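You operate a simulated robot arm through the tools that you are given. There is no shell and no other tool. Be economical: measure what you need, move in short steps, check, and stop when the job is done.

You are at the controls of a simulated robot arm. One attempt, no reset.

TASK
Wipe the smudge off the clamp plate in the setting fixture.
Fine: lock the red lever first, use the wiping pad and put it back, then free the lever. Set down upright: wiping pad. Where these are worked on the way, their far stop is far enough and under half their travel is too little: red lever. What is to be rubbed or washed off counts as gone when no trace of it is left.

The check looks at the end state, three seconds after you hand in, the way a careful person would. Anything else that was tipped, shoved, dropped, spilled or broken makes it a failure.

THE ROBOT
A 6-joint arm with a two-finger parallel gripper, fixed in place. Base frame: the origin is at the foot of the arm, x ahead of it, y to its left, z up; the work surface is at about z = 0. Lengths are in m, angles in degrees, forces in N, time in s.
With the tool pointing down near the work surface it reaches from about 0.12 to 0.5 m from the base axis. Its first joint turns from -72.0 to 72.0 degrees. Payload 0.65 kg.
The tool frame sits at the grasp point between the pads (the TCP): z along the fingers, y along the line on which they close. The tips reach 0.025 m beyond it. Largest opening 0.076 m; finger width 0.018, thickness 0.01; the body of the gripper, 0.036 by 0.078 m, starts 0.045 m behind the TCP.
Orientation is that of the tool frame in the base frame, as a unit quaternion [w, x, y, z]. With the fingers straight down and closing along the base's y, the tool's x points along the base's -x, its y along +y and its z along -z.

THE INTERFACE
- The arm moves only by the tool send_rows. Its argument "plan" is a list that holds one entry, the list of rows, each a list of 6 numbers: the shift along the base's x, y, z in m, then the turn, a rotation vector about the base's x, y, z in degrees. In form: [[[tx, ty, tz, ax, ay, az], ...]]. A call has 1 to 10 rows; each row shifts and turns the commanded pose from where the row before left it. "gripper" is the opening, from 0 (shut) to 1 (fully open), set as the call begins (left out, the last holds). A row lasts 0.2 s, in which the tool goes at most 0.05 m and 8.6 degrees; a call with a longer step from one row to the next is refused whole, and so is a gripper value outside its range. Where a pose cannot be reached the arm comes as near as it can. A force on the tool above 70 N (or 10 N above the force at the start of the call, whichever is more), or a blocked arm, ends the call early, and 0.2 s more pass. The fingers move at their own pace (about 0.108 m/s each) and stop on an object; they squeeze with about 36 N. The grip force told is the motor's: it shows also when the fingers shut on nothing. Time passes only in rows, and 0.2 s behind the last, so rows that do not move let the fingers close. It gives the time, the measured TCP pose, the force on the tool (base axes), the opening and the grip force at its end, in the units of the frame above (readings bear some noise), with the torque about the TCP (base axes, N m) and any sound that the robot's microphone picked up.
- Cameras (640 x 400 px; columns grow to the right, rows downward): "scene" is fixed at [0.077, 0.2743, 0.4187]; the picture's right is [-0.63, -0.78, 0.00], its down [-0.42, 0.34, -0.84] and it looks along [0.65, -0.53, -0.54] (base axes); focal length 220 px, centre (320, 200). "wrist" rides on the gripper at [0.058, 0.011, -0.081] in the tool frame; the picture's right is [-0.18, 0.98, 0.00], its down [-0.75, -0.14, -0.64] and it looks along [-0.63, -0.12, 0.77] (tool axes); focal length 243 px, centre (320, 200). There is no depth. A picture from a camera that has moved, and an enlarged one, comes with that camera's place and axes in the base frame and with its lens. The place of the scene camera against the robot may be out by one fixed shift of up to 0.025 m in any direction.
- camera(camera): a new picture of that camera. The clock stands still meanwhile.
- zoom(camera, box): a new picture of the part [left, top, right, bottom] of that camera's present view, enlarged. The clock stands still meanwhile.
- sign_off(): hands the job in; it is judged then, once.

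Go step by step. Nothing tells you positions but the pictures and the camera data: compare them with the known pose of the tool, close in by small moves and look again before you grip or let go. The budget is 120 turns and 68 pictures, counting those below and the enlarged ones. Unless the task says otherwise, let go and move clear before handing in, and close with one line.

The tools are called after "Emit:" by a JSON object that holds its "api" and its "payload". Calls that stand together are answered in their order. send_rows: Moves the arm, as the interface text tells. Its arguments: {"type":"object","properties":{"plan":{"type":"array","items":{"type":"array","items":{"type":"array","items":{"type":"number"}}}},"gripper":{"type":"number"}},"required":["plan"]} The other tools are called the same way: camera (camera) takes a picture; zoom (camera, box) takes an enlarged picture of a part of a camera's view; sign_off () hands the job in.

At the start:

```text
time: 0.0
ee_pos: [0.3044, -0.0823, 0.3073]
tool_rot: [0.001, 0.0, 1.0, 0.0]
wrist_force: [-0.2, -0.4, -0.2]
ft_torque: [-0.01, -0.01, 0.01]
opening: 0.076
grip_force: 0.0
```

scene: 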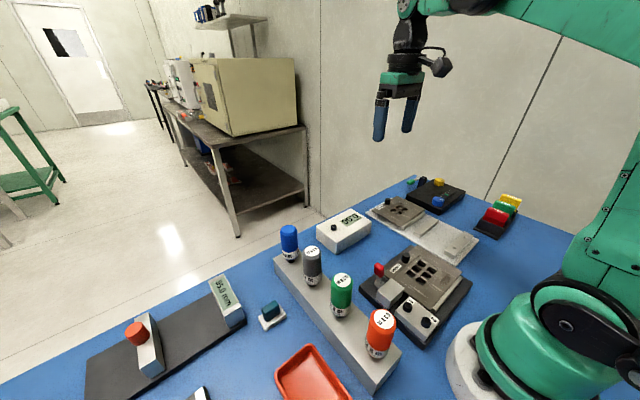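
wrist: 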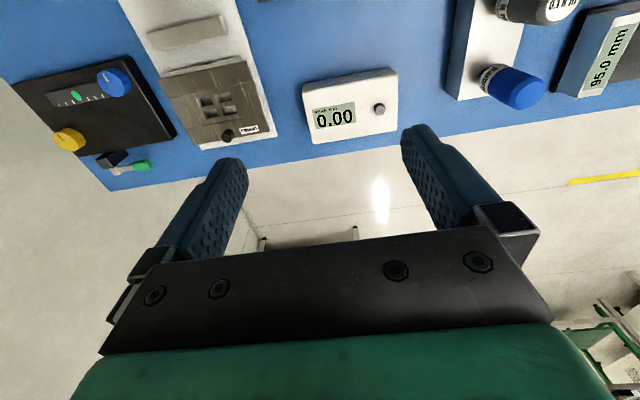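

I see a bench with several fixtures; the one with a red lever looks like the setting fixture, and a small blue block on a white tray may be the wiping pad. I'll zoom in on both.

Emit:
{"api": "zoom", "payload": {"camera": "scene", "box": [340, 230, 490, 350]}}

Emit:
{"api": "zoom", "payload": {"camera": "scene", "box": [350, 165, 530, 265]}}

Emit:
{"api": "zoom", "payload": {"camera": "scene", "box": [80, 260, 320, 400]}}

```text
3.33 times, centred on (415, 290) of scene
camera zoom: at [0.077, 0.2743, 0.4187], right [-0.63, -0.78, 0.0], down [-0.42, 0.34, -0.84], along [0.65, -0.53, -0.54], focal length 735 px, centre (3, -100)
```

zoom: 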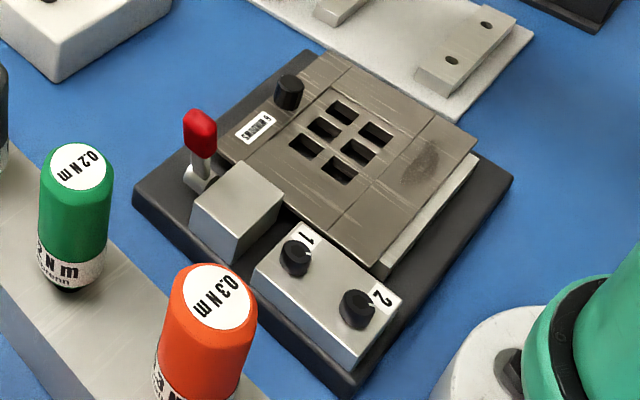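

```text
3.56 times, centred on (440, 215) of scene
camera zoom: at [0.077, 0.2743, 0.4187], right [-0.63, -0.78, 0.0], down [-0.42, 0.34, -0.84], along [0.65, -0.53, -0.54], focal length 784 px, centre (-107, 147)
```

zoom: 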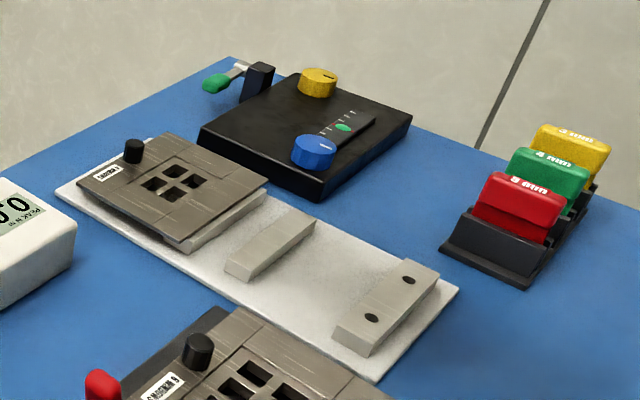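

```text
2.67 times, centred on (200, 330) of scene
camera zoom: at [0.077, 0.2743, 0.4187], right [-0.63, -0.78, 0.0], down [-0.42, 0.34, -0.84], along [0.65, -0.53, -0.54], focal length 588 px, centre (640, -147)
```

zoom: 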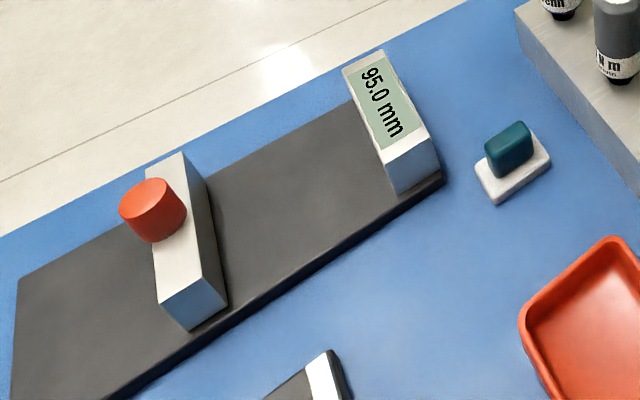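

The setting fixture carries the red lever beside a plate with a dark smudge at its near-base end, and the teal-handled pad stands near (0.31, 0.20). I'll move the wrist camera back over the fixture for a closer look.

Emit:
{"api": "send_rows", "payload": {"plan": [[[-0.04, 0.025, 0, 0, 0, 0], [-0.04, 0.025, 0, 0, 0, 0], [-0.02, 0.01, 0, 0, 0, 0]]]}}

Emit:
{"api": "camera", "payload": {"camera": "wrist"}}

```text
time: 0.8
ee_pos: [0.2039, -0.0217, 0.3102]
tool_rot: [0.001, 0.001, 1.0, -0.001]
wrist_force: [-0.4, -0.1, 0.8]
ft_torque: [0.0, -0.01, -0.03]
opening: 0.0762
grip_force: 0.0
```

```text
62 pictures are left
camera wrist: at [0.1444, -0.012, 0.3889], right [0.18, 0.98, 0.0], down [0.75, -0.14, 0.64], along [0.63, -0.12, -0.77], focal length 243 px, centre (320, 200)
```

wrist: 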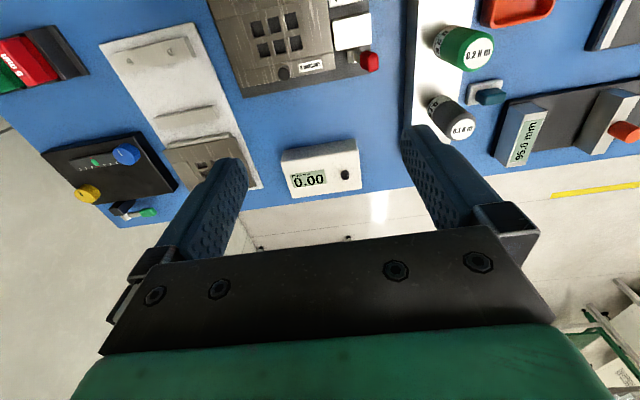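

The lever's red knob is near (0.21, 0.03) and the pad near (0.295, 0.204). I'll zoom in on the lever and the pad from here.

Emit:
{"api": "zoom", "payload": {"camera": "wrist", "box": [200, 0, 400, 110]}}

Emit:
{"api": "zoom", "payload": {"camera": "wrist", "box": [430, 50, 550, 140]}}

```text
3.20 times, centred on (300, 55) of wrist
camera zoom: at [0.1444, -0.012, 0.3889], right [0.18, 0.98, 0.0], down [0.75, -0.14, 0.64], along [0.63, -0.12, -0.77], focal length 776 px, centre (384, 664)
```

zoom: 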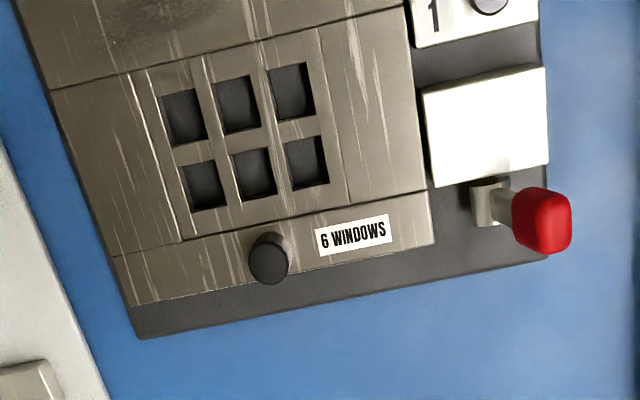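

```text
4.44 times, centred on (490, 95) of wrist
camera zoom: at [0.1444, -0.012, 0.3889], right [0.18, 0.98, 0.0], down [0.75, -0.14, 0.64], along [0.63, -0.12, -0.77], focal length 1078 px, centre (-436, 667)
```

zoom: 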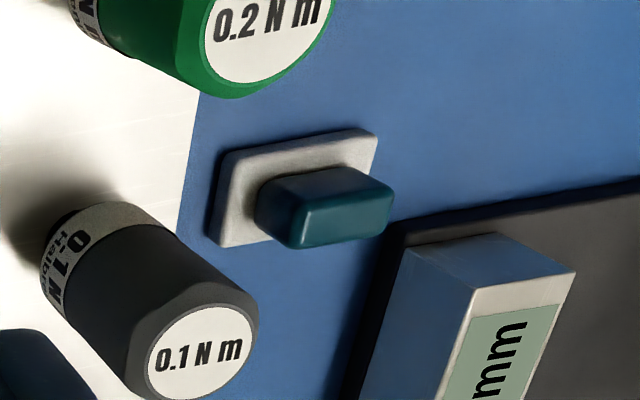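

The lever's hub sits beside a silver block and its knob seems to lean to +y. I'll go lower for a closer look at its axis.

Emit:
{"api": "send_rows", "payload": {"plan": [[[-0.02, 0.01, -0.03, 0, 0, 0], [-0.02, 0.01, -0.03, 0, 0, 0], [-0.015, 0.01, -0.03, 0, 0, 0], [0, 0, -0.02, 0, 0, 0]]]}}

Emit:
{"api": "camera", "payload": {"camera": "wrist"}}

Emit:
{"api": "zoom", "payload": {"camera": "scene", "box": [360, 250, 410, 300]}}

```text
time: 1.8
ee_pos: [0.149, 0.0069, 0.1979]
tool_rot: [0.001, 0.0, 1.0, -0.001]
wrist_force: [0.1, 0.5, -0.4]
ft_torque: [0.01, 0.01, 0.04]
opening: 0.0761
grip_force: 0.0
```

```text
59 pictures are left
camera wrist: at [0.0901, 0.018, 0.2777], right [0.18, 0.98, 0.0], down [0.75, -0.14, 0.64], along [0.63, -0.12, -0.77], focal length 243 px, centre (320, 200)
```

wrist: 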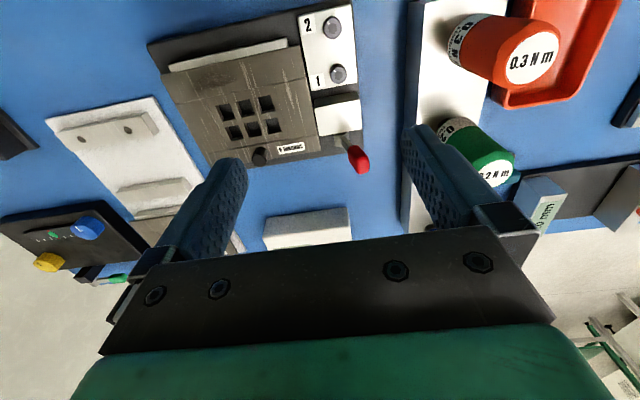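

```text
8.00 times, centred on (385, 275) of scene
camera zoom: at [0.077, 0.2743, 0.4187], right [-0.63, -0.78, 0.0], down [-0.42, 0.34, -0.84], along [0.65, -0.53, -0.54], focal length 1764 px, centre (-200, -400)
```

zoom: 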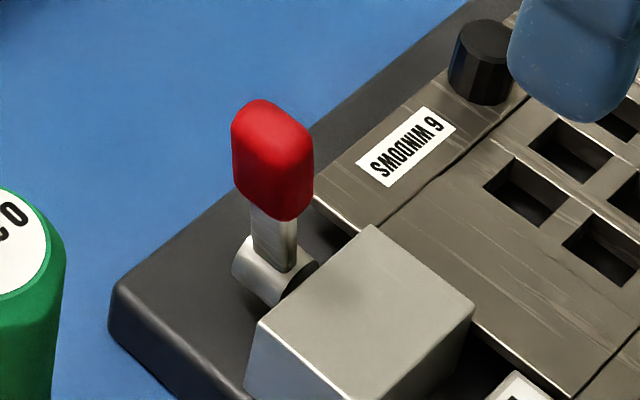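

The lever swings in the y–z plane about a hub at about (0.208, 0.018), and leans roughly 15° to +y with its knob at (0.209, 0.031, 0.082). I'll straddle the knob loosely with the fingers, starting from above.

Emit:
{"api": "send_rows", "payload": {"plan": [[[0.03, 0.012, 0, 0, 0, 0], [0.03, 0.012, 0, 0, 0, 0], [0, 0, -0.03, 0, 0, 0], [0, 0, -0.02, 0, 0, 0]]], "gripper": 0.5}}

Emit:
{"api": "camera", "payload": {"camera": "wrist"}}

Emit:
{"api": "zoom", "payload": {"camera": "scene", "box": [330, 200, 450, 300]}}

```text
time: 2.8
ee_pos: [0.2096, 0.0326, 0.1463]
tool_rot: [0.001, 0.0, 1.0, 0.0]
wrist_force: [0.0, -0.6, -0.2]
ft_torque: [0.04, 0.0, 0.04]
opening: 0.038
grip_force: 0.0
```

```text
57 pictures are left
camera wrist: at [0.1502, 0.0425, 0.2262], right [0.18, 0.98, 0.0], down [0.75, -0.14, 0.64], along [0.63, -0.12, -0.77], focal length 243 px, centre (320, 200)
```

wrist: 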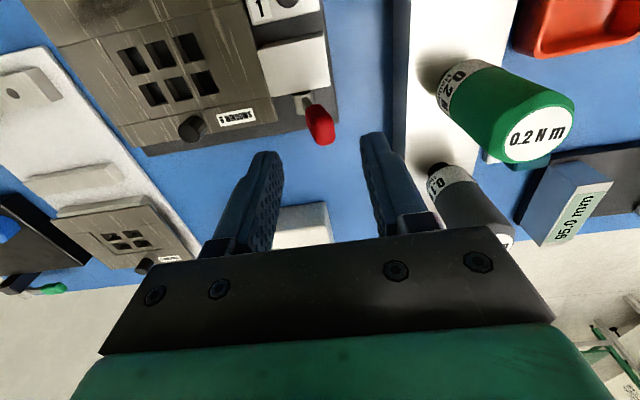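

```text
4.00 times, centred on (390, 250) of scene
camera zoom: at [0.077, 0.2743, 0.4187], right [-0.63, -0.78, 0.0], down [-0.42, 0.34, -0.84], along [0.65, -0.53, -0.54], focal length 882 px, centre (40, 0)
```

zoom: 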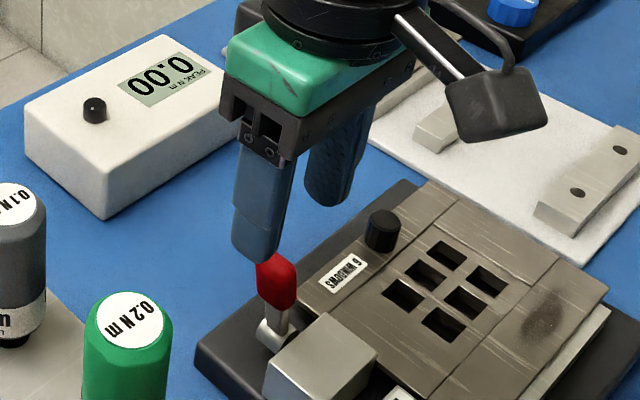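

The knob sits right below the TCP at (0.2095, 0.031). I'll descend to straddle it.

Emit:
{"api": "send_rows", "payload": {"plan": [[[0, 0, -0.03, 0, 0, 0], [0, 0, -0.027, 0, 0, 0]]]}}

Emit:
{"api": "camera", "payload": {"camera": "wrist"}}

```text
time: 3.4
ee_pos: [0.2096, 0.0328, 0.0902]
tool_rot: [0.002, 0.001, 1.0, 0.0]
wrist_force: [-0.4, 0.2, -0.5]
ft_torque: [0.01, -0.03, -0.05]
opening: 0.0378
grip_force: 0.1
```

```text
55 pictures are left
camera wrist: at [0.1508, 0.0421, 0.1702], right [0.18, 0.98, 0.0], down [0.75, -0.14, 0.64], along [0.63, -0.12, -0.77], focal length 243 px, centre (320, 200)
```

wrist: 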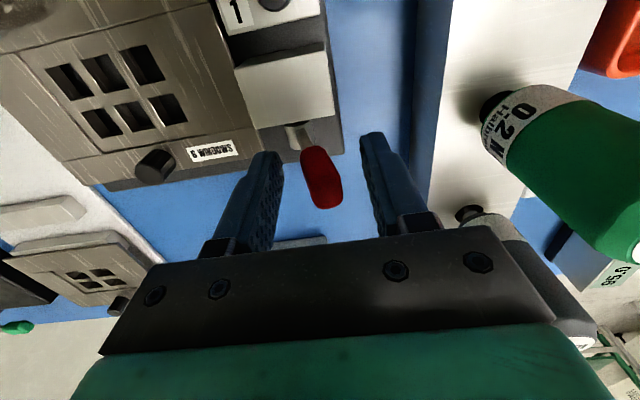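

The knob is between the fingers. I'll nudge toward -y in small steps and feel for resistance.

Emit:
{"api": "send_rows", "payload": {"plan": [[[0, -0.008, 0, 0, 0, 0], [0, -0.008, 0, 0, 0, 0], [0, -0.006, 0, 0, 0, 0]]]}}

Emit:
{"api": "camera", "payload": {"camera": "wrist"}}

```text
time: 4.2
ee_pos: [0.2091, 0.0098, 0.0906]
tool_rot: [-0.001, 0.0, 1.0, 0.002]
wrist_force: [-5.1, 20.4, -15.9]
ft_torque: [-0.56, -0.12, 0.12]
opening: 0.0548
grip_force: 9.8
```

```text
54 pictures are left
camera wrist: at [0.1504, 0.0199, 0.1709], right [0.18, 0.98, 0.0], down [0.75, -0.14, 0.64], along [0.63, -0.11, -0.77], focal length 243 px, centre (320, 200)
```

wrist: 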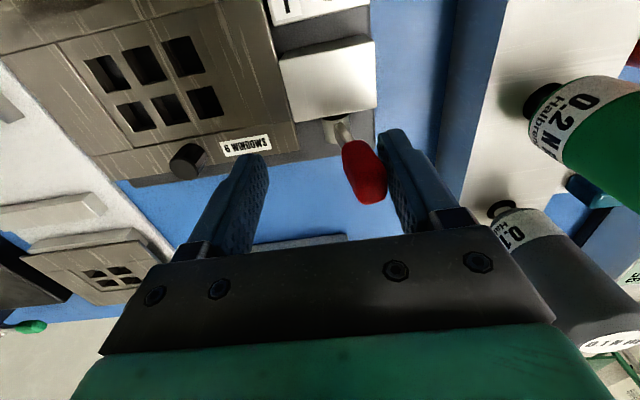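

The lever didn't move to -y: about 20 N of resistance, and the fingers were forced apart. I'll back off and try toward +y.

Emit:
{"api": "send_rows", "payload": {"plan": [[[0, 0.012, 0, 0, 0, 0], [0, 0.01, 0, 0, 0, 0], [0, 0.008, 0, 0, 0, 0], [0, 0.004, 0, 0, 0, 0]]], "gripper": 0.5}}

Emit:
{"api": "send_rows", "payload": {"plan": [[[0, 0.006, 0, 0, 0, 0], [0, 0.006, 0, 0, 0, 0]]]}}

Emit:
{"api": "camera", "payload": {"camera": "wrist"}}

```text
time: 5.2
ee_pos: [0.2108, 0.044, 0.0926]
tool_rot: [0.001, 0.0, 1.0, 0.001]
wrist_force: [-0.2, -0.7, -1.4]
ft_torque: [-0.02, 0.0, -0.03]
opening: 0.0388
grip_force: 0.3
```

```text
time: 5.8
ee_pos: [0.2096, 0.0557, 0.0915]
tool_rot: [0.001, 0.0, 1.0, 0.0]
wrist_force: [-0.4, -0.8, -1.2]
ft_torque: [-0.03, 0.01, 0.02]
opening: 0.0386
grip_force: 0.8
```

```text
53 pictures are left
camera wrist: at [0.1508, 0.0659, 0.171], right [0.18, 0.98, 0.0], down [0.75, -0.14, 0.64], along [0.63, -0.12, -0.77], focal length 243 px, centre (320, 200)
```

wrist: 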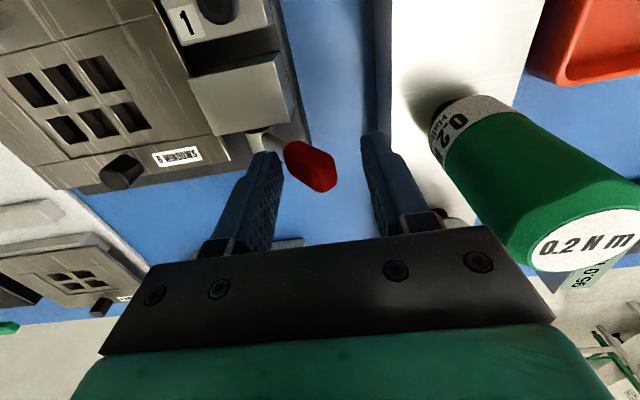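

The lever moves freely toward +y, so locking means swinging it down that way. The driver rack is close on that side, so I'll rise, close the fingers, and push from the -y side.

Emit:
{"api": "send_rows", "payload": {"plan": [[[0, -0.006, 0.02, 0, 0, 0], [0, 0, 0.03, 0, 0, 0], [0, -0.03, 0, 0, 0, 0], [0, 0, 0, 0, 0, 0]]], "gripper": 0}}

Emit:
{"api": "camera", "payload": {"camera": "wrist"}}

```text
time: 6.8
ee_pos: [0.2098, 0.0186, 0.1441]
tool_rot: [0.001, 0.0, 1.0, 0.0]
wrist_force: [-0.8, 0.1, 0.0]
ft_torque: [0.0, -0.03, -0.01]
opening: 0.0
grip_force: 23.3
```

```text
52 pictures are left
camera wrist: at [0.151, 0.0285, 0.2223], right [0.18, 0.98, 0.0], down [0.75, -0.14, 0.64], along [0.63, -0.12, -0.77], focal length 243 px, centre (320, 200)
```

wrist: 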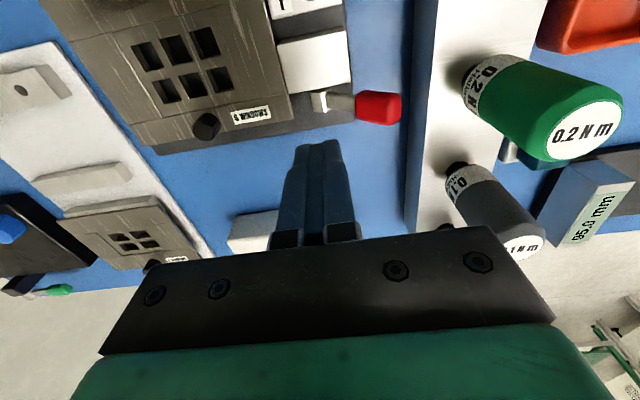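

The lever now leans about 45° or more to +y. I'll come down on its -y side with the closed fingers and push +y gently.

Emit:
{"api": "send_rows", "payload": {"plan": [[[0, 0, -0.03, 0, 0, 0], [0, 0, -0.022, 0, 0, 0], [0, 0.01, 0, 0, 0, 0], [0, 0.01, 0, 0, 0, 0], [0, 0.01, 0, 0, 0, 0]]]}}

Emit:
{"api": "camera", "payload": {"camera": "wrist"}}

```text
time: 8.0
ee_pos: [0.2091, 0.0495, 0.0883]
tool_rot: [0.0, 0.0, 1.0, 0.0]
wrist_force: [-0.5, -0.4, -0.2]
ft_torque: [0.0, 0.0, 0.01]
opening: 0.0
grip_force: 23.8
```

```text
51 pictures are left
camera wrist: at [0.1498, 0.0592, 0.1684], right [0.18, 0.98, 0.0], down [0.75, -0.14, 0.64], along [0.63, -0.12, -0.77], focal length 243 px, centre (320, 200)
```

wrist: 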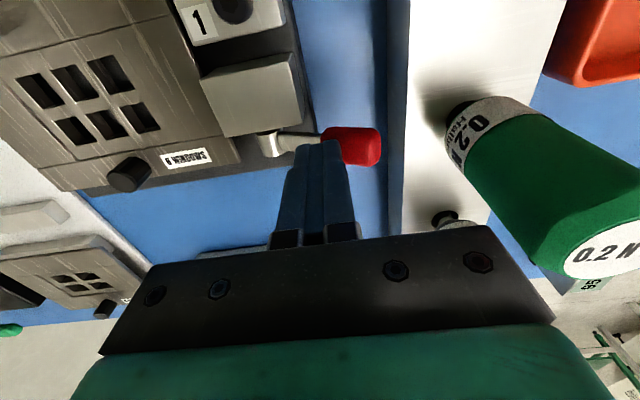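

The lever is at about 60°. I'll press downward on it in small steps until it meets its stop.

Emit:
{"api": "send_rows", "payload": {"plan": [[[0, 0, -0.006, 0, 0, 0], [0, 0, -0.006, 0, 0, 0], [0, 0, -0.004, 0, 0, 0]]]}}

Emit:
{"api": "zoom", "payload": {"camera": "scene", "box": [340, 230, 440, 310]}}

```text
time: 8.8
ee_pos: [0.2105, 0.05, 0.0722]
tool_rot: [0.0, -0.001, 1.0, -0.001]
wrist_force: [0.3, 1.6, 2.0]
ft_torque: [0.06, -0.01, 0.0]
opening: 0.0
grip_force: 24.0
```

```text
5.00 times, centred on (390, 270) of scene
camera zoom: at [0.077, 0.2743, 0.4187], right [-0.63, -0.78, 0.0], down [-0.42, 0.34, -0.84], along [0.65, -0.53, -0.54], focal length 1102 px, centre (-30, -150)
```

zoom: 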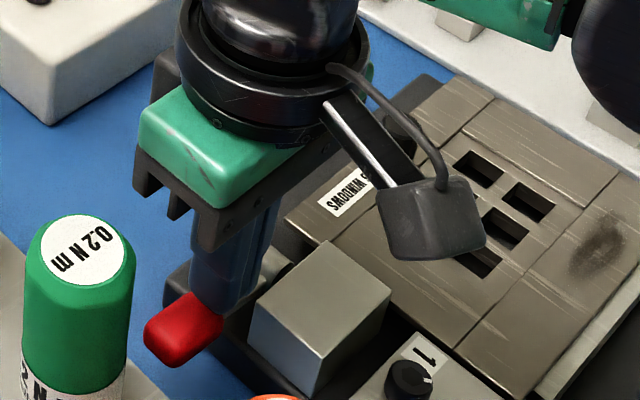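

The lever follows with only 2 N. I'll keep going down in small steps.

Emit:
{"api": "send_rows", "payload": {"plan": [[[0, 0, -0.004, 0, 0, 0], [0, 0, -0.004, 0, 0, 0]]]}}

Emit:
{"api": "zoom", "payload": {"camera": "scene", "box": [340, 230, 440, 310]}}

```text
time: 9.4
ee_pos: [0.2102, 0.0497, 0.0678]
tool_rot: [0.0, -0.001, 1.0, 0.001]
wrist_force: [-7.1, -3.5, 71.4]
ft_torque: [0.41, 0.1, 0.01]
opening: 0.0001
grip_force: 23.7
stopped in row 2: the force on the tool passed its limit at 108 N (the readings are from after the stop); the commanded pose is now the measured one
```

```text
5.00 times, centred on (390, 270) of scene
camera zoom: at [0.0769, 0.2743, 0.4188], right [-0.63, -0.78, 0.0], down [-0.42, 0.34, -0.84], along [0.65, -0.53, -0.54], focal length 1102 px, centre (-30, -150)
```

zoom: 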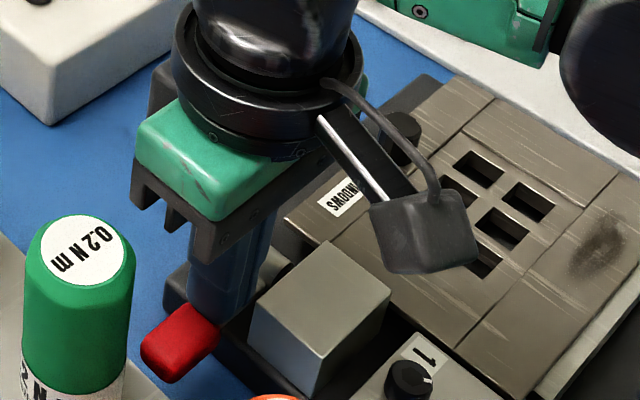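

The lever hit its far stop. I'll back off straight up and check that it stays there.

Emit:
{"api": "send_rows", "payload": {"plan": [[[0, -0.002, 0.015, 0, 0, 0], [0, -0.003, 0.04, 0, 0, 0], [0, 0, 0.04, 0, 0, 0], [0, 0, 0.04, 0, 0, 0], [0, 0.0, 0.04, 0, 0, 0]]]}}

Emit:
{"api": "camera", "payload": {"camera": "wrist"}}

Emit:
{"api": "zoom", "payload": {"camera": "scene", "box": [340, 230, 490, 350]}}

```text
time: 10.6
ee_pos: [0.2112, 0.0454, 0.2432]
tool_rot: [-0.001, 0.0, 1.0, 0.0]
wrist_force: [0.1, -0.8, -0.1]
ft_torque: [0.0, 0.02, 0.0]
opening: 0.0001
grip_force: 23.4
```

```text
48 pictures are left
camera wrist: at [0.1517, 0.0553, 0.3228], right [0.18, 0.98, 0.0], down [0.75, -0.14, 0.64], along [0.63, -0.12, -0.77], focal length 243 px, centre (320, 200)
```

wrist: 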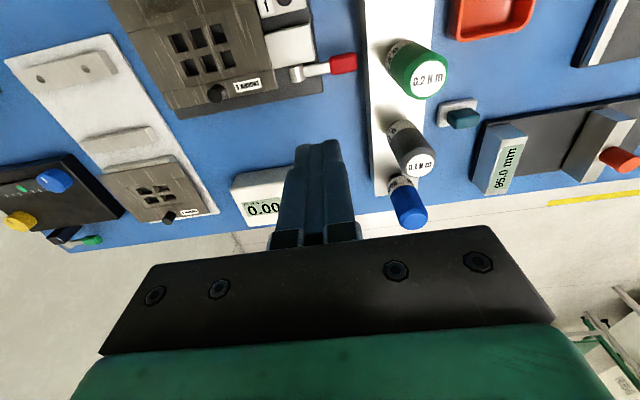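

```text
3.33 times, centred on (415, 290) of scene
camera zoom: at [0.077, 0.2743, 0.4187], right [-0.63, -0.78, 0.0], down [-0.42, 0.34, -0.84], along [0.65, -0.53, -0.54], focal length 735 px, centre (3, -100)
```

zoom: 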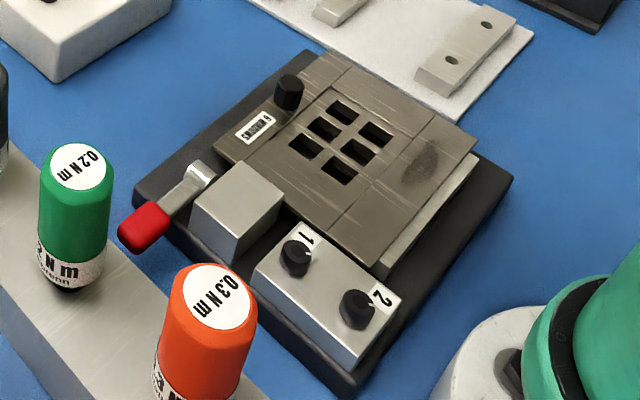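

The lever lies locked at its far stop. Now I'll go over to the pad at about (0.292, 0.20), turning the gripper -90° so the fingers can close across the handle.

Emit:
{"api": "send_rows", "payload": {"plan": [[[0.006, 0.013, 0, 0, 0, -8.5], [0.006, 0.013, 0, 0, 0, -8.5], [0.006, 0.013, 0, 0, 0, -8.5], [0.006, 0.013, 0, 0, 0, -8.5], [0.006, 0.013, 0, 0, 0, -8.5], [0.006, 0.013, 0, 0, 0, -8.5], [0.006, 0.013, 0, 0, 0, -8.5], [0.006, 0.013, 0, 0, 0, -8.5], [0.006, 0.013, 0, 0, 0, -8.5], [0.006, 0.013, 0, 0, 0, -8.5]]], "gripper": 0.8}}

Emit:
{"api": "send_rows", "payload": {"plan": [[[0.006, 0.01, 0, 0, 0, -5], [0, 0, 0, 0, 0, 0]]]}}

Emit:
{"api": "camera", "payload": {"camera": "wrist"}}

```text
time: 12.8
ee_pos: [0.2717, 0.1742, 0.2419]
tool_rot: [0.0, 0.676, 0.737, 0.001]
wrist_force: [0.3, 0.4, 0.2]
ft_torque: [0.01, 0.01, -0.02]
opening: 0.0608
grip_force: 0.0
```

```text
time: 13.4
ee_pos: [0.2777, 0.1853, 0.2407]
tool_rot: [-0.001, 0.707, 0.707, 0.0]
wrist_force: [0.6, -0.3, 0.5]
ft_torque: [0.0, 0.0, 0.0]
opening: 0.0609
grip_force: 0.1
```

```text
46 pictures are left
camera wrist: at [0.2873, 0.2424, 0.3215], right [0.98, -0.18, 0.0], down [-0.14, -0.75, 0.64], along [-0.12, -0.63, -0.77], focal length 243 px, centre (320, 200)
```

wrist: 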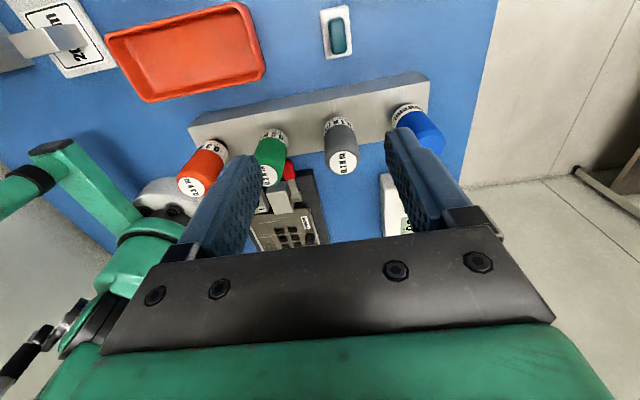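

The pad is in view near (0.298, 0.209). I'll zoom to get its exact centre and orientation.

Emit:
{"api": "zoom", "payload": {"camera": "wrist", "box": [290, 0, 390, 70]}}

```text
5.71 times, centred on (340, 35) of wrist
camera zoom: at [0.2873, 0.2424, 0.3215], right [0.98, -0.18, 0.0], down [-0.14, -0.75, 0.64], along [-0.12, -0.63, -0.77], focal length 1386 px, centre (206, 1143)
```

zoom: 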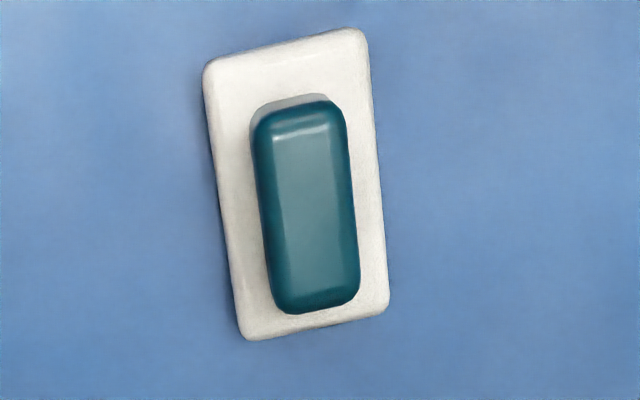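

The pad is axis-aligned, base about 28×43 mm and centred at (0.298, 0.209), with its handle along y. I'll go over it and down partway.

Emit:
{"api": "send_rows", "payload": {"plan": [[[0.0206, 0.0238, 0, 0, 0, 0], [0, 0, -0.04, 0, 0, 0], [0, 0, -0.04, 0, 0, 0], [0, 0, -0.04, 0, 0, 0], [0, 0, 0, 0, 0, 0]]], "gripper": 0.6}}

Emit:
{"api": "camera", "payload": {"camera": "wrist"}}

Emit:
{"api": "zoom", "payload": {"camera": "scene", "box": [200, 240, 340, 350]}}

```text
time: 14.6
ee_pos: [0.2969, 0.2079, 0.122]
tool_rot: [-0.001, 0.707, 0.707, 0.0]
wrist_force: [0.3, 0.7, -0.4]
ft_torque: [0.02, 0.0, 0.01]
opening: 0.0457
grip_force: 0.1
```

```text
44 pictures are left
camera wrist: at [0.3077, 0.2647, 0.2015], right [0.98, -0.18, 0.0], down [-0.14, -0.75, 0.64], along [-0.12, -0.63, -0.77], focal length 243 px, centre (320, 200)
```

wrist: 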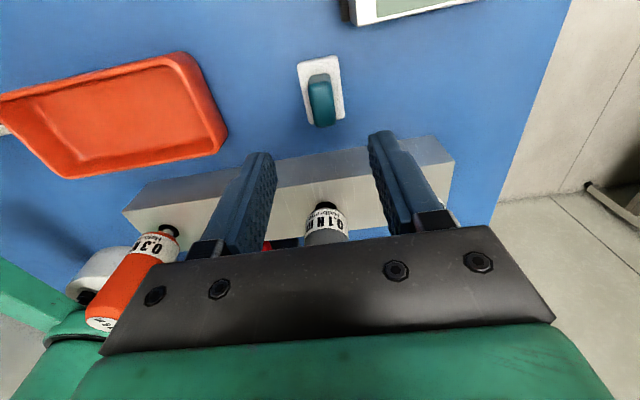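

```text
3.64 times, centred on (270, 295) of scene
camera zoom: at [0.077, 0.2743, 0.4187], right [-0.63, -0.78, 0.0], down [-0.42, 0.34, -0.84], along [0.65, -0.53, -0.54], focal length 802 px, centre (502, -146)
```

zoom: 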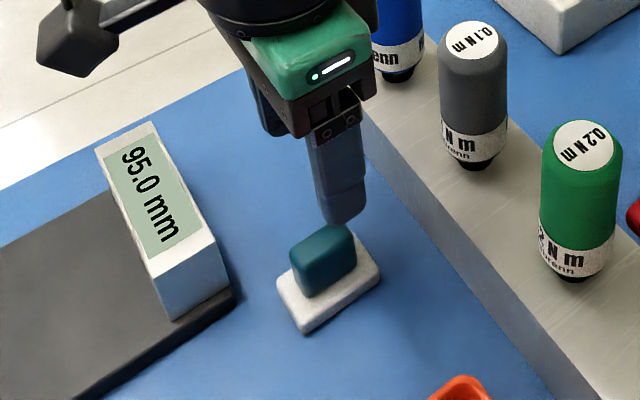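

The handle top is at about z 0.037. I'll centre on (0.297, 0.209) and come down to z 0.041.

Emit:
{"api": "send_rows", "payload": {"plan": [[[0, 0.0015, -0.04, 0, 0, 0], [0, 0, -0.03, 0, 0, 0], [0, 0, -0.01, 0, 0, 0]]]}}

Emit:
{"api": "camera", "payload": {"camera": "wrist"}}

Emit:
{"api": "zoom", "payload": {"camera": "scene", "box": [220, 260, 320, 340]}}

```text
time: 15.4
ee_pos: [0.2969, 0.2097, 0.0405]
tool_rot: [-0.001, 0.707, 0.707, 0.0]
wrist_force: [0.9, -0.2, 0.2]
ft_torque: [0.02, 0.0, -0.02]
opening: 0.0455
grip_force: 0.1
```

```text
42 pictures are left
camera wrist: at [0.3074, 0.2677, 0.1203], right [0.98, -0.18, 0.0], down [-0.14, -0.75, 0.64], along [-0.12, -0.63, -0.77], focal length 243 px, centre (320, 200)
```

wrist: 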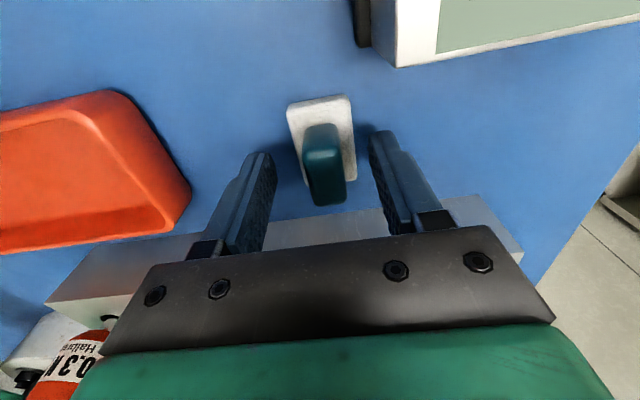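

```text
5.00 times, centred on (270, 300) of scene
camera zoom: at [0.077, 0.2743, 0.4187], right [-0.63, -0.78, 0.0], down [-0.42, 0.34, -0.84], along [0.65, -0.53, -0.54], focal length 1102 px, centre (570, -300)
```

zoom: 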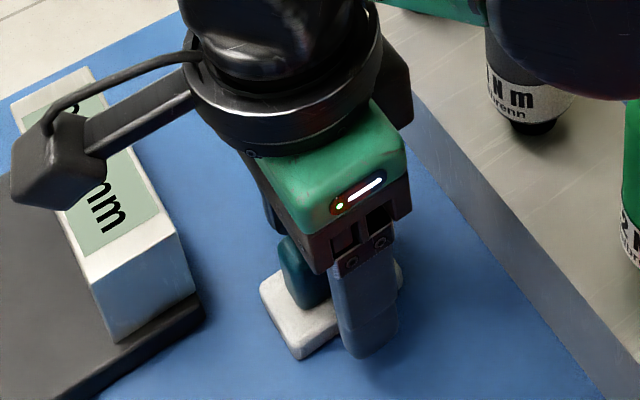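

The fingers straddle the handle, centred. I'll close on it.

Emit:
{"api": "send_rows", "payload": {"plan": [[[0, 0, 0, 0, 0, 0], [0, 0, 0, 0, 0, 0], [0, 0, 0, 0, 0, 0]]], "gripper": 0}}

```text
time: 16.2
ee_pos: [0.2972, 0.2093, 0.0403]
tool_rot: [0.0, 0.707, 0.707, 0.0]
wrist_force: [0.6, -0.1, 0.1]
ft_torque: [0.0, -0.02, 0.01]
opening: 0.015
grip_force: 34.6
```

The pad is held firmly (opening 0.015). I'll lift it and carry it over the fixture plate.

Emit:
{"api": "send_rows", "payload": {"plan": [[[0, 0, 0.02, 0, 0, 0], [0, 0, 0.04, 0, 0, 0], [0, 0, 0.04, 0, 0, 0], [0, 0, 0.04, 0, 0, 0], [0, 0, 0.04, 0, 0, 0]]]}}

Emit:
{"api": "send_rows", "payload": {"plan": [[[-0.016, -0.031, 0, 0, 0, 0], [-0.016, -0.031, 0, 0, 0, 0], [-0.016, -0.031, 0, 0, 0, 0], [-0.016, -0.031, 0, 0, 0, 0], [-0.016, -0.031, 0, 0, 0, 0], [-0.016, -0.031, 0, 0, 0, 0], [-0.016, -0.031, 0, 0, 0, 0], [-0.016, -0.031, 0, 0, 0, 0], [-0.016, -0.031, 0, 0, 0, 0], [0, 0, 0, 0, 0, 0]]]}}

Emit:
{"api": "camera", "payload": {"camera": "wrist"}}

Emit:
{"api": "camera", "payload": {"camera": "scene"}}

```text
time: 17.4
ee_pos: [0.2985, 0.2098, 0.2208]
tool_rot: [-0.001, 0.707, 0.707, 0.001]
wrist_force: [0.4, 0.1, -0.2]
ft_torque: [-0.01, -0.03, -0.02]
opening: 0.0148
grip_force: 34.3
```

```text
time: 19.6
ee_pos: [0.1496, -0.068, 0.2222]
tool_rot: [0.0, 0.707, 0.707, 0.0]
wrist_force: [-1.4, 0.6, -1.1]
ft_torque: [-0.01, -0.02, -0.01]
opening: 0.0149
grip_force: 33.9
```

```text
40 pictures are left
camera wrist: at [0.1603, -0.0106, 0.3021], right [0.98, -0.18, 0.0], down [-0.14, -0.75, 0.64], along [-0.12, -0.63, -0.77], focal length 243 px, centre (320, 200)
```

wrist: 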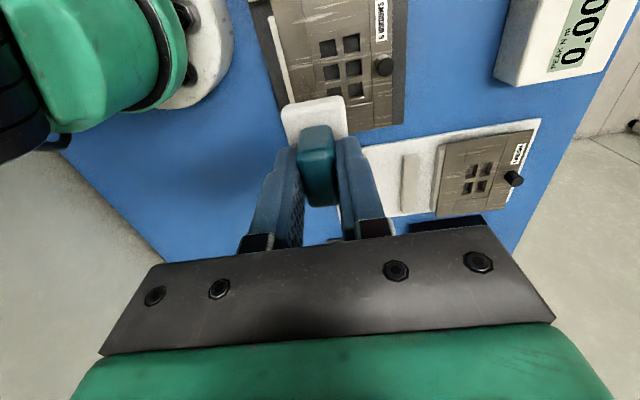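

```text
39 pictures are left
```

scene: 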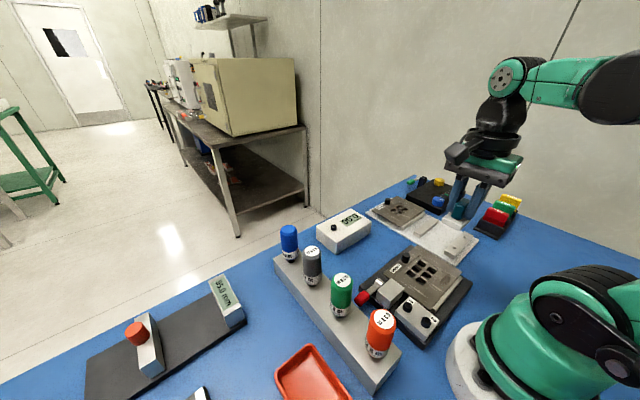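

The plate sits below and behind the pad from this view. I'll zoom in to find the smudge.

Emit:
{"api": "zoom", "payload": {"camera": "wrist", "box": [230, 0, 430, 125]}}

Emit:
{"api": "zoom", "payload": {"camera": "scene", "box": [390, 240, 480, 312]}}

```text
3.20 times, centred on (330, 62) of wrist
camera zoom: at [0.1603, -0.0106, 0.3021], right [0.98, -0.18, 0.0], down [-0.14, -0.75, 0.64], along [-0.12, -0.63, -0.77], focal length 776 px, centre (288, 640)
```

zoom: 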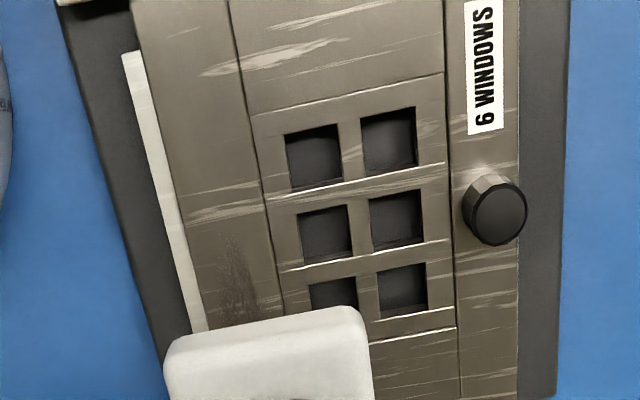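

```text
5.56 times, centred on (435, 276) of scene
camera zoom: at [0.077, 0.2743, 0.4187], right [-0.63, -0.78, 0.0], down [-0.42, 0.34, -0.84], along [0.65, -0.53, -0.54], focal length 1225 px, centre (-319, -222)
```

zoom: 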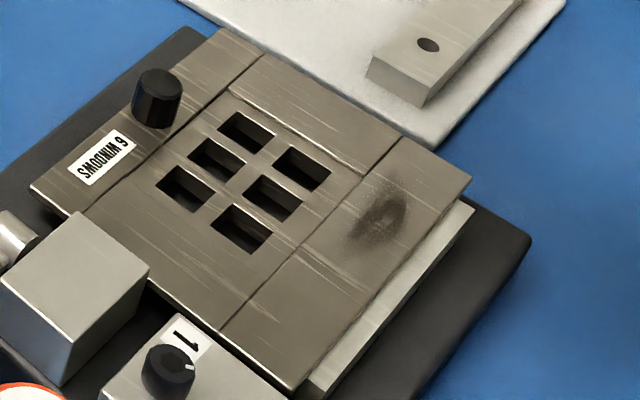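

The smudge is centred near (0.130, -0.08), about 45 mm long along y. I'll move over it and come down to just above the plate.

Emit:
{"api": "send_rows", "payload": {"plan": [[[-0.0196, -0.012, 0, 0, 0, 0], [0, 0, -0.04, 0, 0, 0], [0, 0, -0.04, 0, 0, 0], [0, 0, -0.03, 0, 0, 0], [0, 0, 0, 0, 0, 0]]]}}

Emit:
{"api": "camera", "payload": {"camera": "wrist"}}

Emit:
{"api": "zoom", "payload": {"camera": "scene", "box": [390, 220, 490, 300]}}

```text
time: 20.8
ee_pos: [0.1293, -0.0805, 0.1104]
tool_rot: [0.0, 0.707, 0.707, 0.0]
wrist_force: [0.5, 0.7, 0.4]
ft_torque: [0.02, -0.01, -0.02]
opening: 0.0151
grip_force: 34.6
```

```text
36 pictures are left
camera wrist: at [0.1407, -0.0227, 0.1906], right [0.98, -0.18, 0.0], down [-0.14, -0.75, 0.64], along [-0.12, -0.63, -0.77], focal length 243 px, centre (320, 200)
```

wrist: 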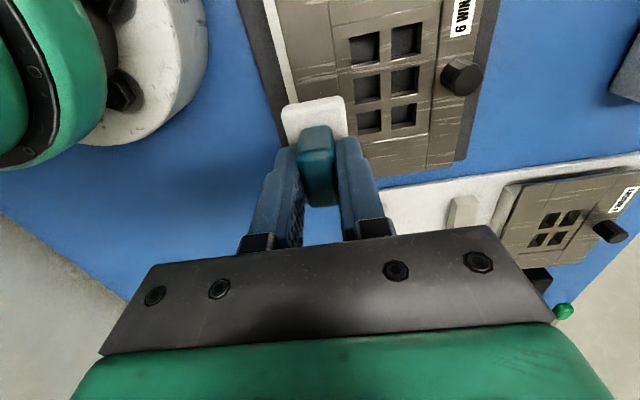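

```text
5.00 times, centred on (440, 260) of scene
camera zoom: at [0.077, 0.2743, 0.4187], right [-0.63, -0.78, 0.0], down [-0.42, 0.34, -0.84], along [0.65, -0.53, -0.54], focal length 1102 px, centre (-280, -100)
```

zoom: 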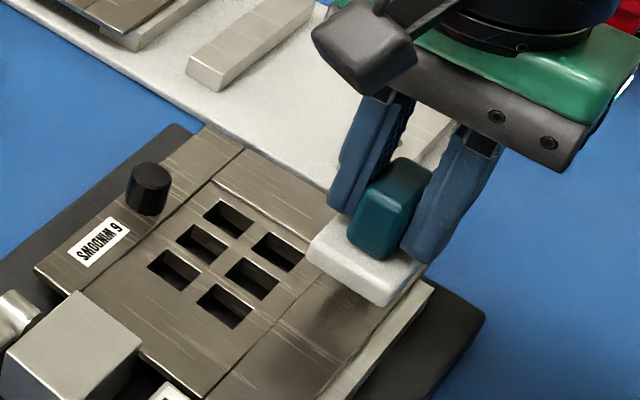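

The pad hovers above the smudge. I'll descend in small steps to feel for contact.

Emit:
{"api": "send_rows", "payload": {"plan": [[[0, 0, -0.008, 0, 0, 0], [0, 0, -0.006, 0, 0, 0], [0, 0, -0.004, 0, 0, 0]]]}}

Emit:
{"api": "zoom", "payload": {"camera": "scene", "box": [390, 220, 490, 300]}}

```text
time: 21.6
ee_pos: [0.1317, -0.0815, 0.0934]
tool_rot: [-0.001, 0.706, 0.708, 0.0]
wrist_force: [0.4, -0.8, 0.1]
ft_torque: [-0.01, -0.02, -0.02]
opening: 0.015
grip_force: 34.4
```

```text
5.00 times, centred on (440, 260) of scene
camera zoom: at [0.077, 0.2743, 0.4187], right [-0.63, -0.78, 0.0], down [-0.42, 0.34, -0.84], along [0.65, -0.53, -0.54], focal length 1102 px, centre (-280, -100)
```

zoom: 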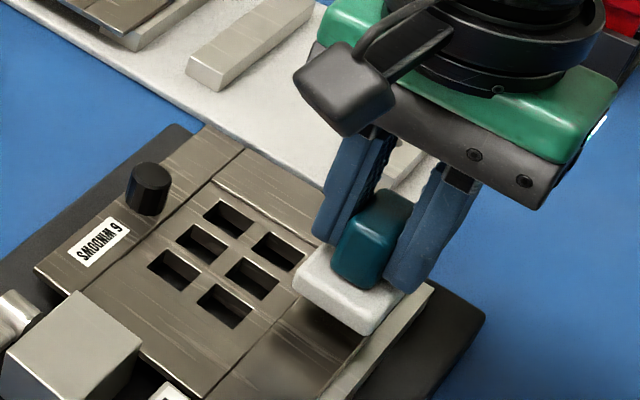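

Still clear of the plate. I'll continue downward by small steps.

Emit:
{"api": "send_rows", "payload": {"plan": [[[0, 0, -0.003, 0, 0, 0], [0, 0, -0.003, 0, 0, 0]]]}}

Emit:
{"api": "send_rows", "payload": {"plan": [[[0, 0, -0.002, 0, 0, 0], [0, 0, -0.002, 0, 0, 0]]]}}

Emit:
{"api": "zoom", "payload": {"camera": "scene", "box": [390, 220, 490, 300]}}

```text
time: 22.2
ee_pos: [0.133, -0.0802, 0.087]
tool_rot: [-0.001, 0.707, 0.707, 0.001]
wrist_force: [0.8, -0.8, 0.1]
ft_torque: [0.01, 0.0, -0.01]
opening: 0.0149
grip_force: 34.3
```

```text
time: 22.8
ee_pos: [0.1321, -0.0807, 0.0827]
tool_rot: [-0.001, 0.707, 0.708, 0.001]
wrist_force: [-0.4, -0.3, -0.2]
ft_torque: [0.0, -0.02, 0.02]
opening: 0.0153
grip_force: 34.5
```

```text
5.00 times, centred on (440, 260) of scene
camera zoom: at [0.077, 0.2743, 0.4187], right [-0.63, -0.78, 0.0], down [-0.42, 0.34, -0.84], along [0.65, -0.53, -0.54], focal length 1102 px, centre (-280, -100)
```

zoom: 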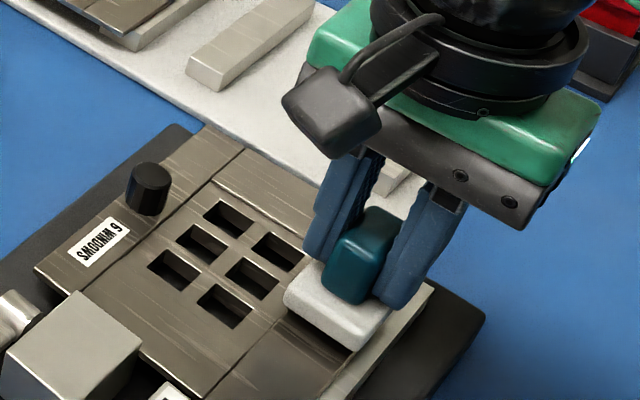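

Almost touching. I'll continue in 2 mm steps.

Emit:
{"api": "send_rows", "payload": {"plan": [[[0, 0, -0.002, 0, 0, 0], [0, 0, -0.001, 0, 0, 0]]]}}

Emit:
{"api": "send_rows", "payload": {"plan": [[[0, 0, -0.002, 0, 0, 0], [0, 0, 0, 0, 0, 0]]]}}

```text
time: 23.4
ee_pos: [0.1335, -0.0805, 0.081]
tool_rot: [-0.001, 0.707, 0.708, 0.001]
wrist_force: [0.7, -0.1, -0.2]
ft_torque: [0.0, -0.01, 0.03]
opening: 0.015
grip_force: 34.2
```

```text
time: 24.0
ee_pos: [0.1325, -0.0812, 0.0778]
tool_rot: [0.0, 0.707, 0.707, 0.0]
wrist_force: [0.3, -0.6, 0.5]
ft_torque: [-0.01, 0.04, -0.01]
opening: 0.0149
grip_force: 34.4
```

Emit:
{"api": "send_rows", "payload": {"plan": [[[0, 0, -0.002, 0, 0, 0], [0, 0, 0, 0, 0, 0]]]}}

Emit:
{"api": "zoom", "payload": {"camera": "scene", "box": [390, 220, 490, 300]}}

```text
time: 24.6
ee_pos: [0.1337, -0.0815, 0.0774]
tool_rot: [-0.001, 0.707, 0.708, 0.0]
wrist_force: [-2.3, 1.3, 31.2]
ft_torque: [0.04, 0.1, 0.01]
opening: 0.0152
grip_force: 34.3
```

```text
5.00 times, centred on (440, 260) of scene
camera zoom: at [0.077, 0.2743, 0.4187], right [-0.63, -0.78, 0.0], down [-0.42, 0.34, -0.84], along [0.65, -0.53, -0.54], focal length 1102 px, centre (-280, -100)
```

zoom: 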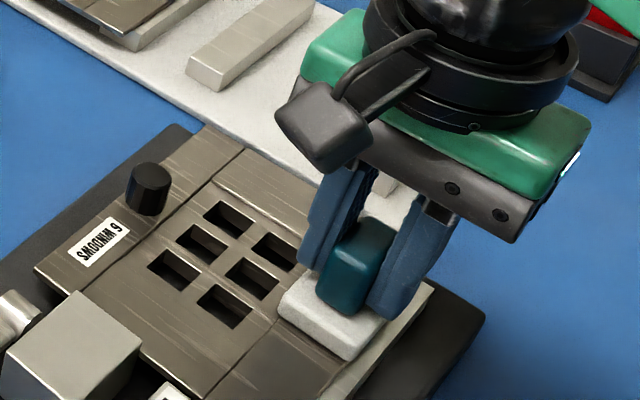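

Contact, with 31 N. I'll ease off about 1 mm and rub along the smudge in y.

Emit:
{"api": "send_rows", "payload": {"plan": [[[0, 0, 0.001, 0, 0, 0], [0, 0.01, 0, 0, 0, 0], [0, 0.01, 0, 0, 0, 0], [0, -0.012, 0, 0, 0, 0], [0, -0.012, 0, 0, 0, 0], [0, -0.012, 0, 0, 0, 0], [0, -0.012, 0, 0, 0, 0], [0, 0.012, 0, 0, 0, 0], [0, 0.012, 0, 0, 0, 0]]]}}

Emit:
{"api": "zoom", "payload": {"camera": "scene", "box": [390, 220, 490, 300]}}

```text
time: 26.6
ee_pos: [0.1332, -0.0852, 0.0751]
tool_rot: [0.0, 0.707, 0.707, 0.001]
wrist_force: [0.6, -3.4, 11.3]
ft_torque: [-0.18, -0.01, -0.01]
opening: 0.0149
grip_force: 34.2
```

```text
5.00 times, centred on (440, 260) of scene
camera zoom: at [0.077, 0.2743, 0.4187], right [-0.63, -0.78, 0.0], down [-0.42, 0.34, -0.84], along [0.65, -0.53, -0.54], focal length 1102 px, centre (-280, -100)
```

zoom: 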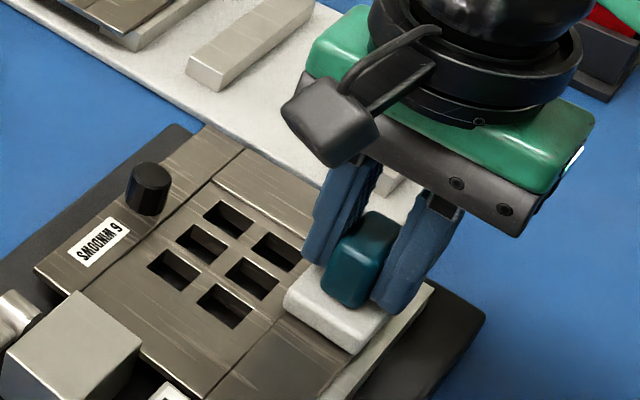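

Contact holds at 11 N. I'll do parallel strokes at slightly different x, then lift and look.

Emit:
{"api": "send_rows", "payload": {"plan": [[[-0.006, 0.012, 0, 0, 0, 0], [0, 0.012, 0, 0, 0, 0], [0, -0.013, 0, 0, 0, 0], [0, -0.013, 0, 0, 0, 0], [0, -0.013, 0, 0, 0, 0], [0, -0.013, 0, 0, 0, 0], [0.011, 0, 0, 0, 0, 0], [0, 0.013, 0, 0, 0, 0], [0, 0.013, 0, 0, 0, 0], [0, 0.013, 0, 0, 0, 0]]]}}

Emit:
{"api": "send_rows", "payload": {"plan": [[[0, 0.012, 0, 0, 0, 0], [-0.005, -0.012, 0, 0, 0, 0], [0, -0.013, 0, 0, 0, 0], [0, -0.013, 0, 0, 0, 0], [0, -0.013, 0, 0, 0, 0], [0, 0, 0.01, 0, 0, 0], [0, 0, 0.03, 0, 0, 0], [0, 0, 0.04, 0, 0, 0], [0.03, 0.03, 0.02, 0, 0, 0], [0.02, 0.03, 0.02, 0, 0, 0]]]}}

Emit:
{"api": "zoom", "payload": {"camera": "scene", "box": [390, 220, 490, 300]}}

```text
time: 28.8
ee_pos: [0.1376, -0.0732, 0.0777]
tool_rot: [-0.001, 0.708, 0.706, 0.001]
wrist_force: [-0.1, 0.4, 0.0]
ft_torque: [0.02, -0.01, 0.0]
opening: 0.0151
grip_force: 34.8
```

```text
time: 31.0
ee_pos: [0.1847, -0.0498, 0.1973]
tool_rot: [0.0, 0.707, 0.707, 0.0]
wrist_force: [0.5, -0.1, -0.9]
ft_torque: [-0.01, -0.01, -0.04]
opening: 0.015
grip_force: 34.3
```

```text
5.00 times, centred on (440, 260) of scene
camera zoom: at [0.077, 0.2743, 0.4187], right [-0.63, -0.78, 0.0], down [-0.42, 0.34, -0.84], along [0.65, -0.53, -0.54], focal length 1102 px, centre (-280, -100)
```

zoom: 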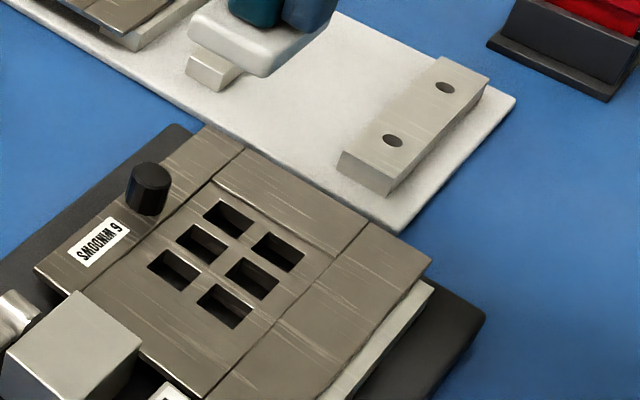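

The smudge looks gone. I'll zoom closer for any faint trace.

Emit:
{"api": "zoom", "payload": {"camera": "scene", "box": [435, 255, 480, 290]}}

Emit:
{"api": "camera", "payload": {"camera": "wrist"}}

```text
11.43 times, centred on (458, 272) of scene
camera zoom: at [0.077, 0.2743, 0.4187], right [-0.63, -0.78, 0.0], down [-0.42, 0.34, -0.84], along [0.65, -0.53, -0.54], focal length 2520 px, centre (-1251, -629)
```

zoom: 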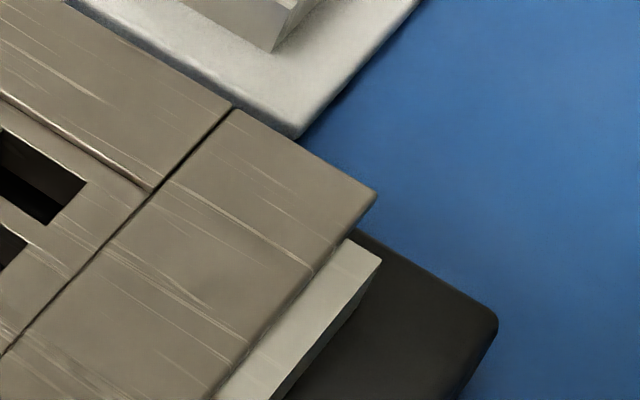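

```text
28 pictures are left
camera wrist: at [0.1939, 0.0066, 0.277], right [0.98, -0.18, 0.0], down [-0.14, -0.75, 0.64], along [-0.12, -0.63, -0.77], focal length 243 px, centre (320, 200)
```

wrist: 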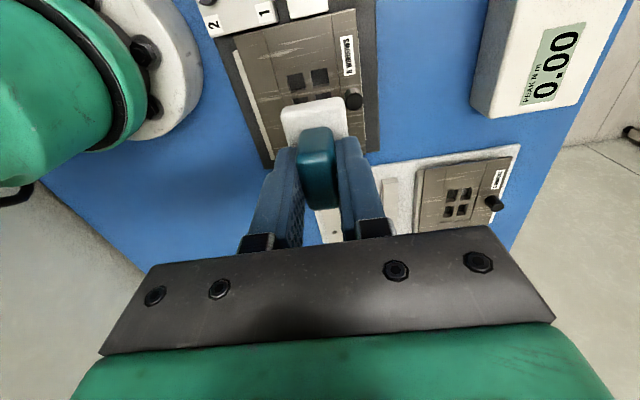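

The plate looks clean from the scene camera; I'll confirm with a wrist zoom of the strip.

Emit:
{"api": "zoom", "payload": {"camera": "wrist", "box": [220, 20, 340, 170]}}

```text
2.67 times, centred on (280, 95) of wrist
camera zoom: at [0.1939, 0.0066, 0.277], right [0.98, -0.18, 0.0], down [-0.14, -0.75, 0.64], along [-0.12, -0.63, -0.77], focal length 647 px, centre (427, 480)
```

zoom: 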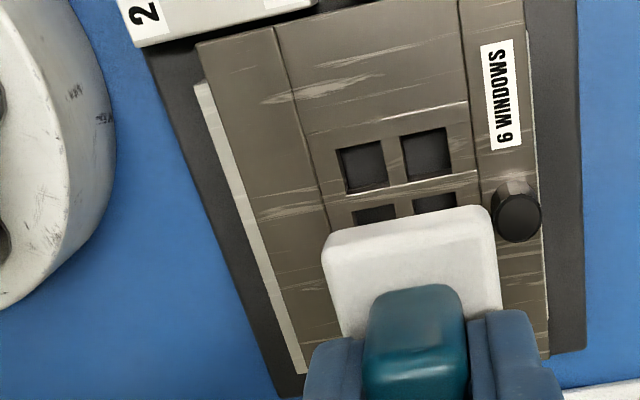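

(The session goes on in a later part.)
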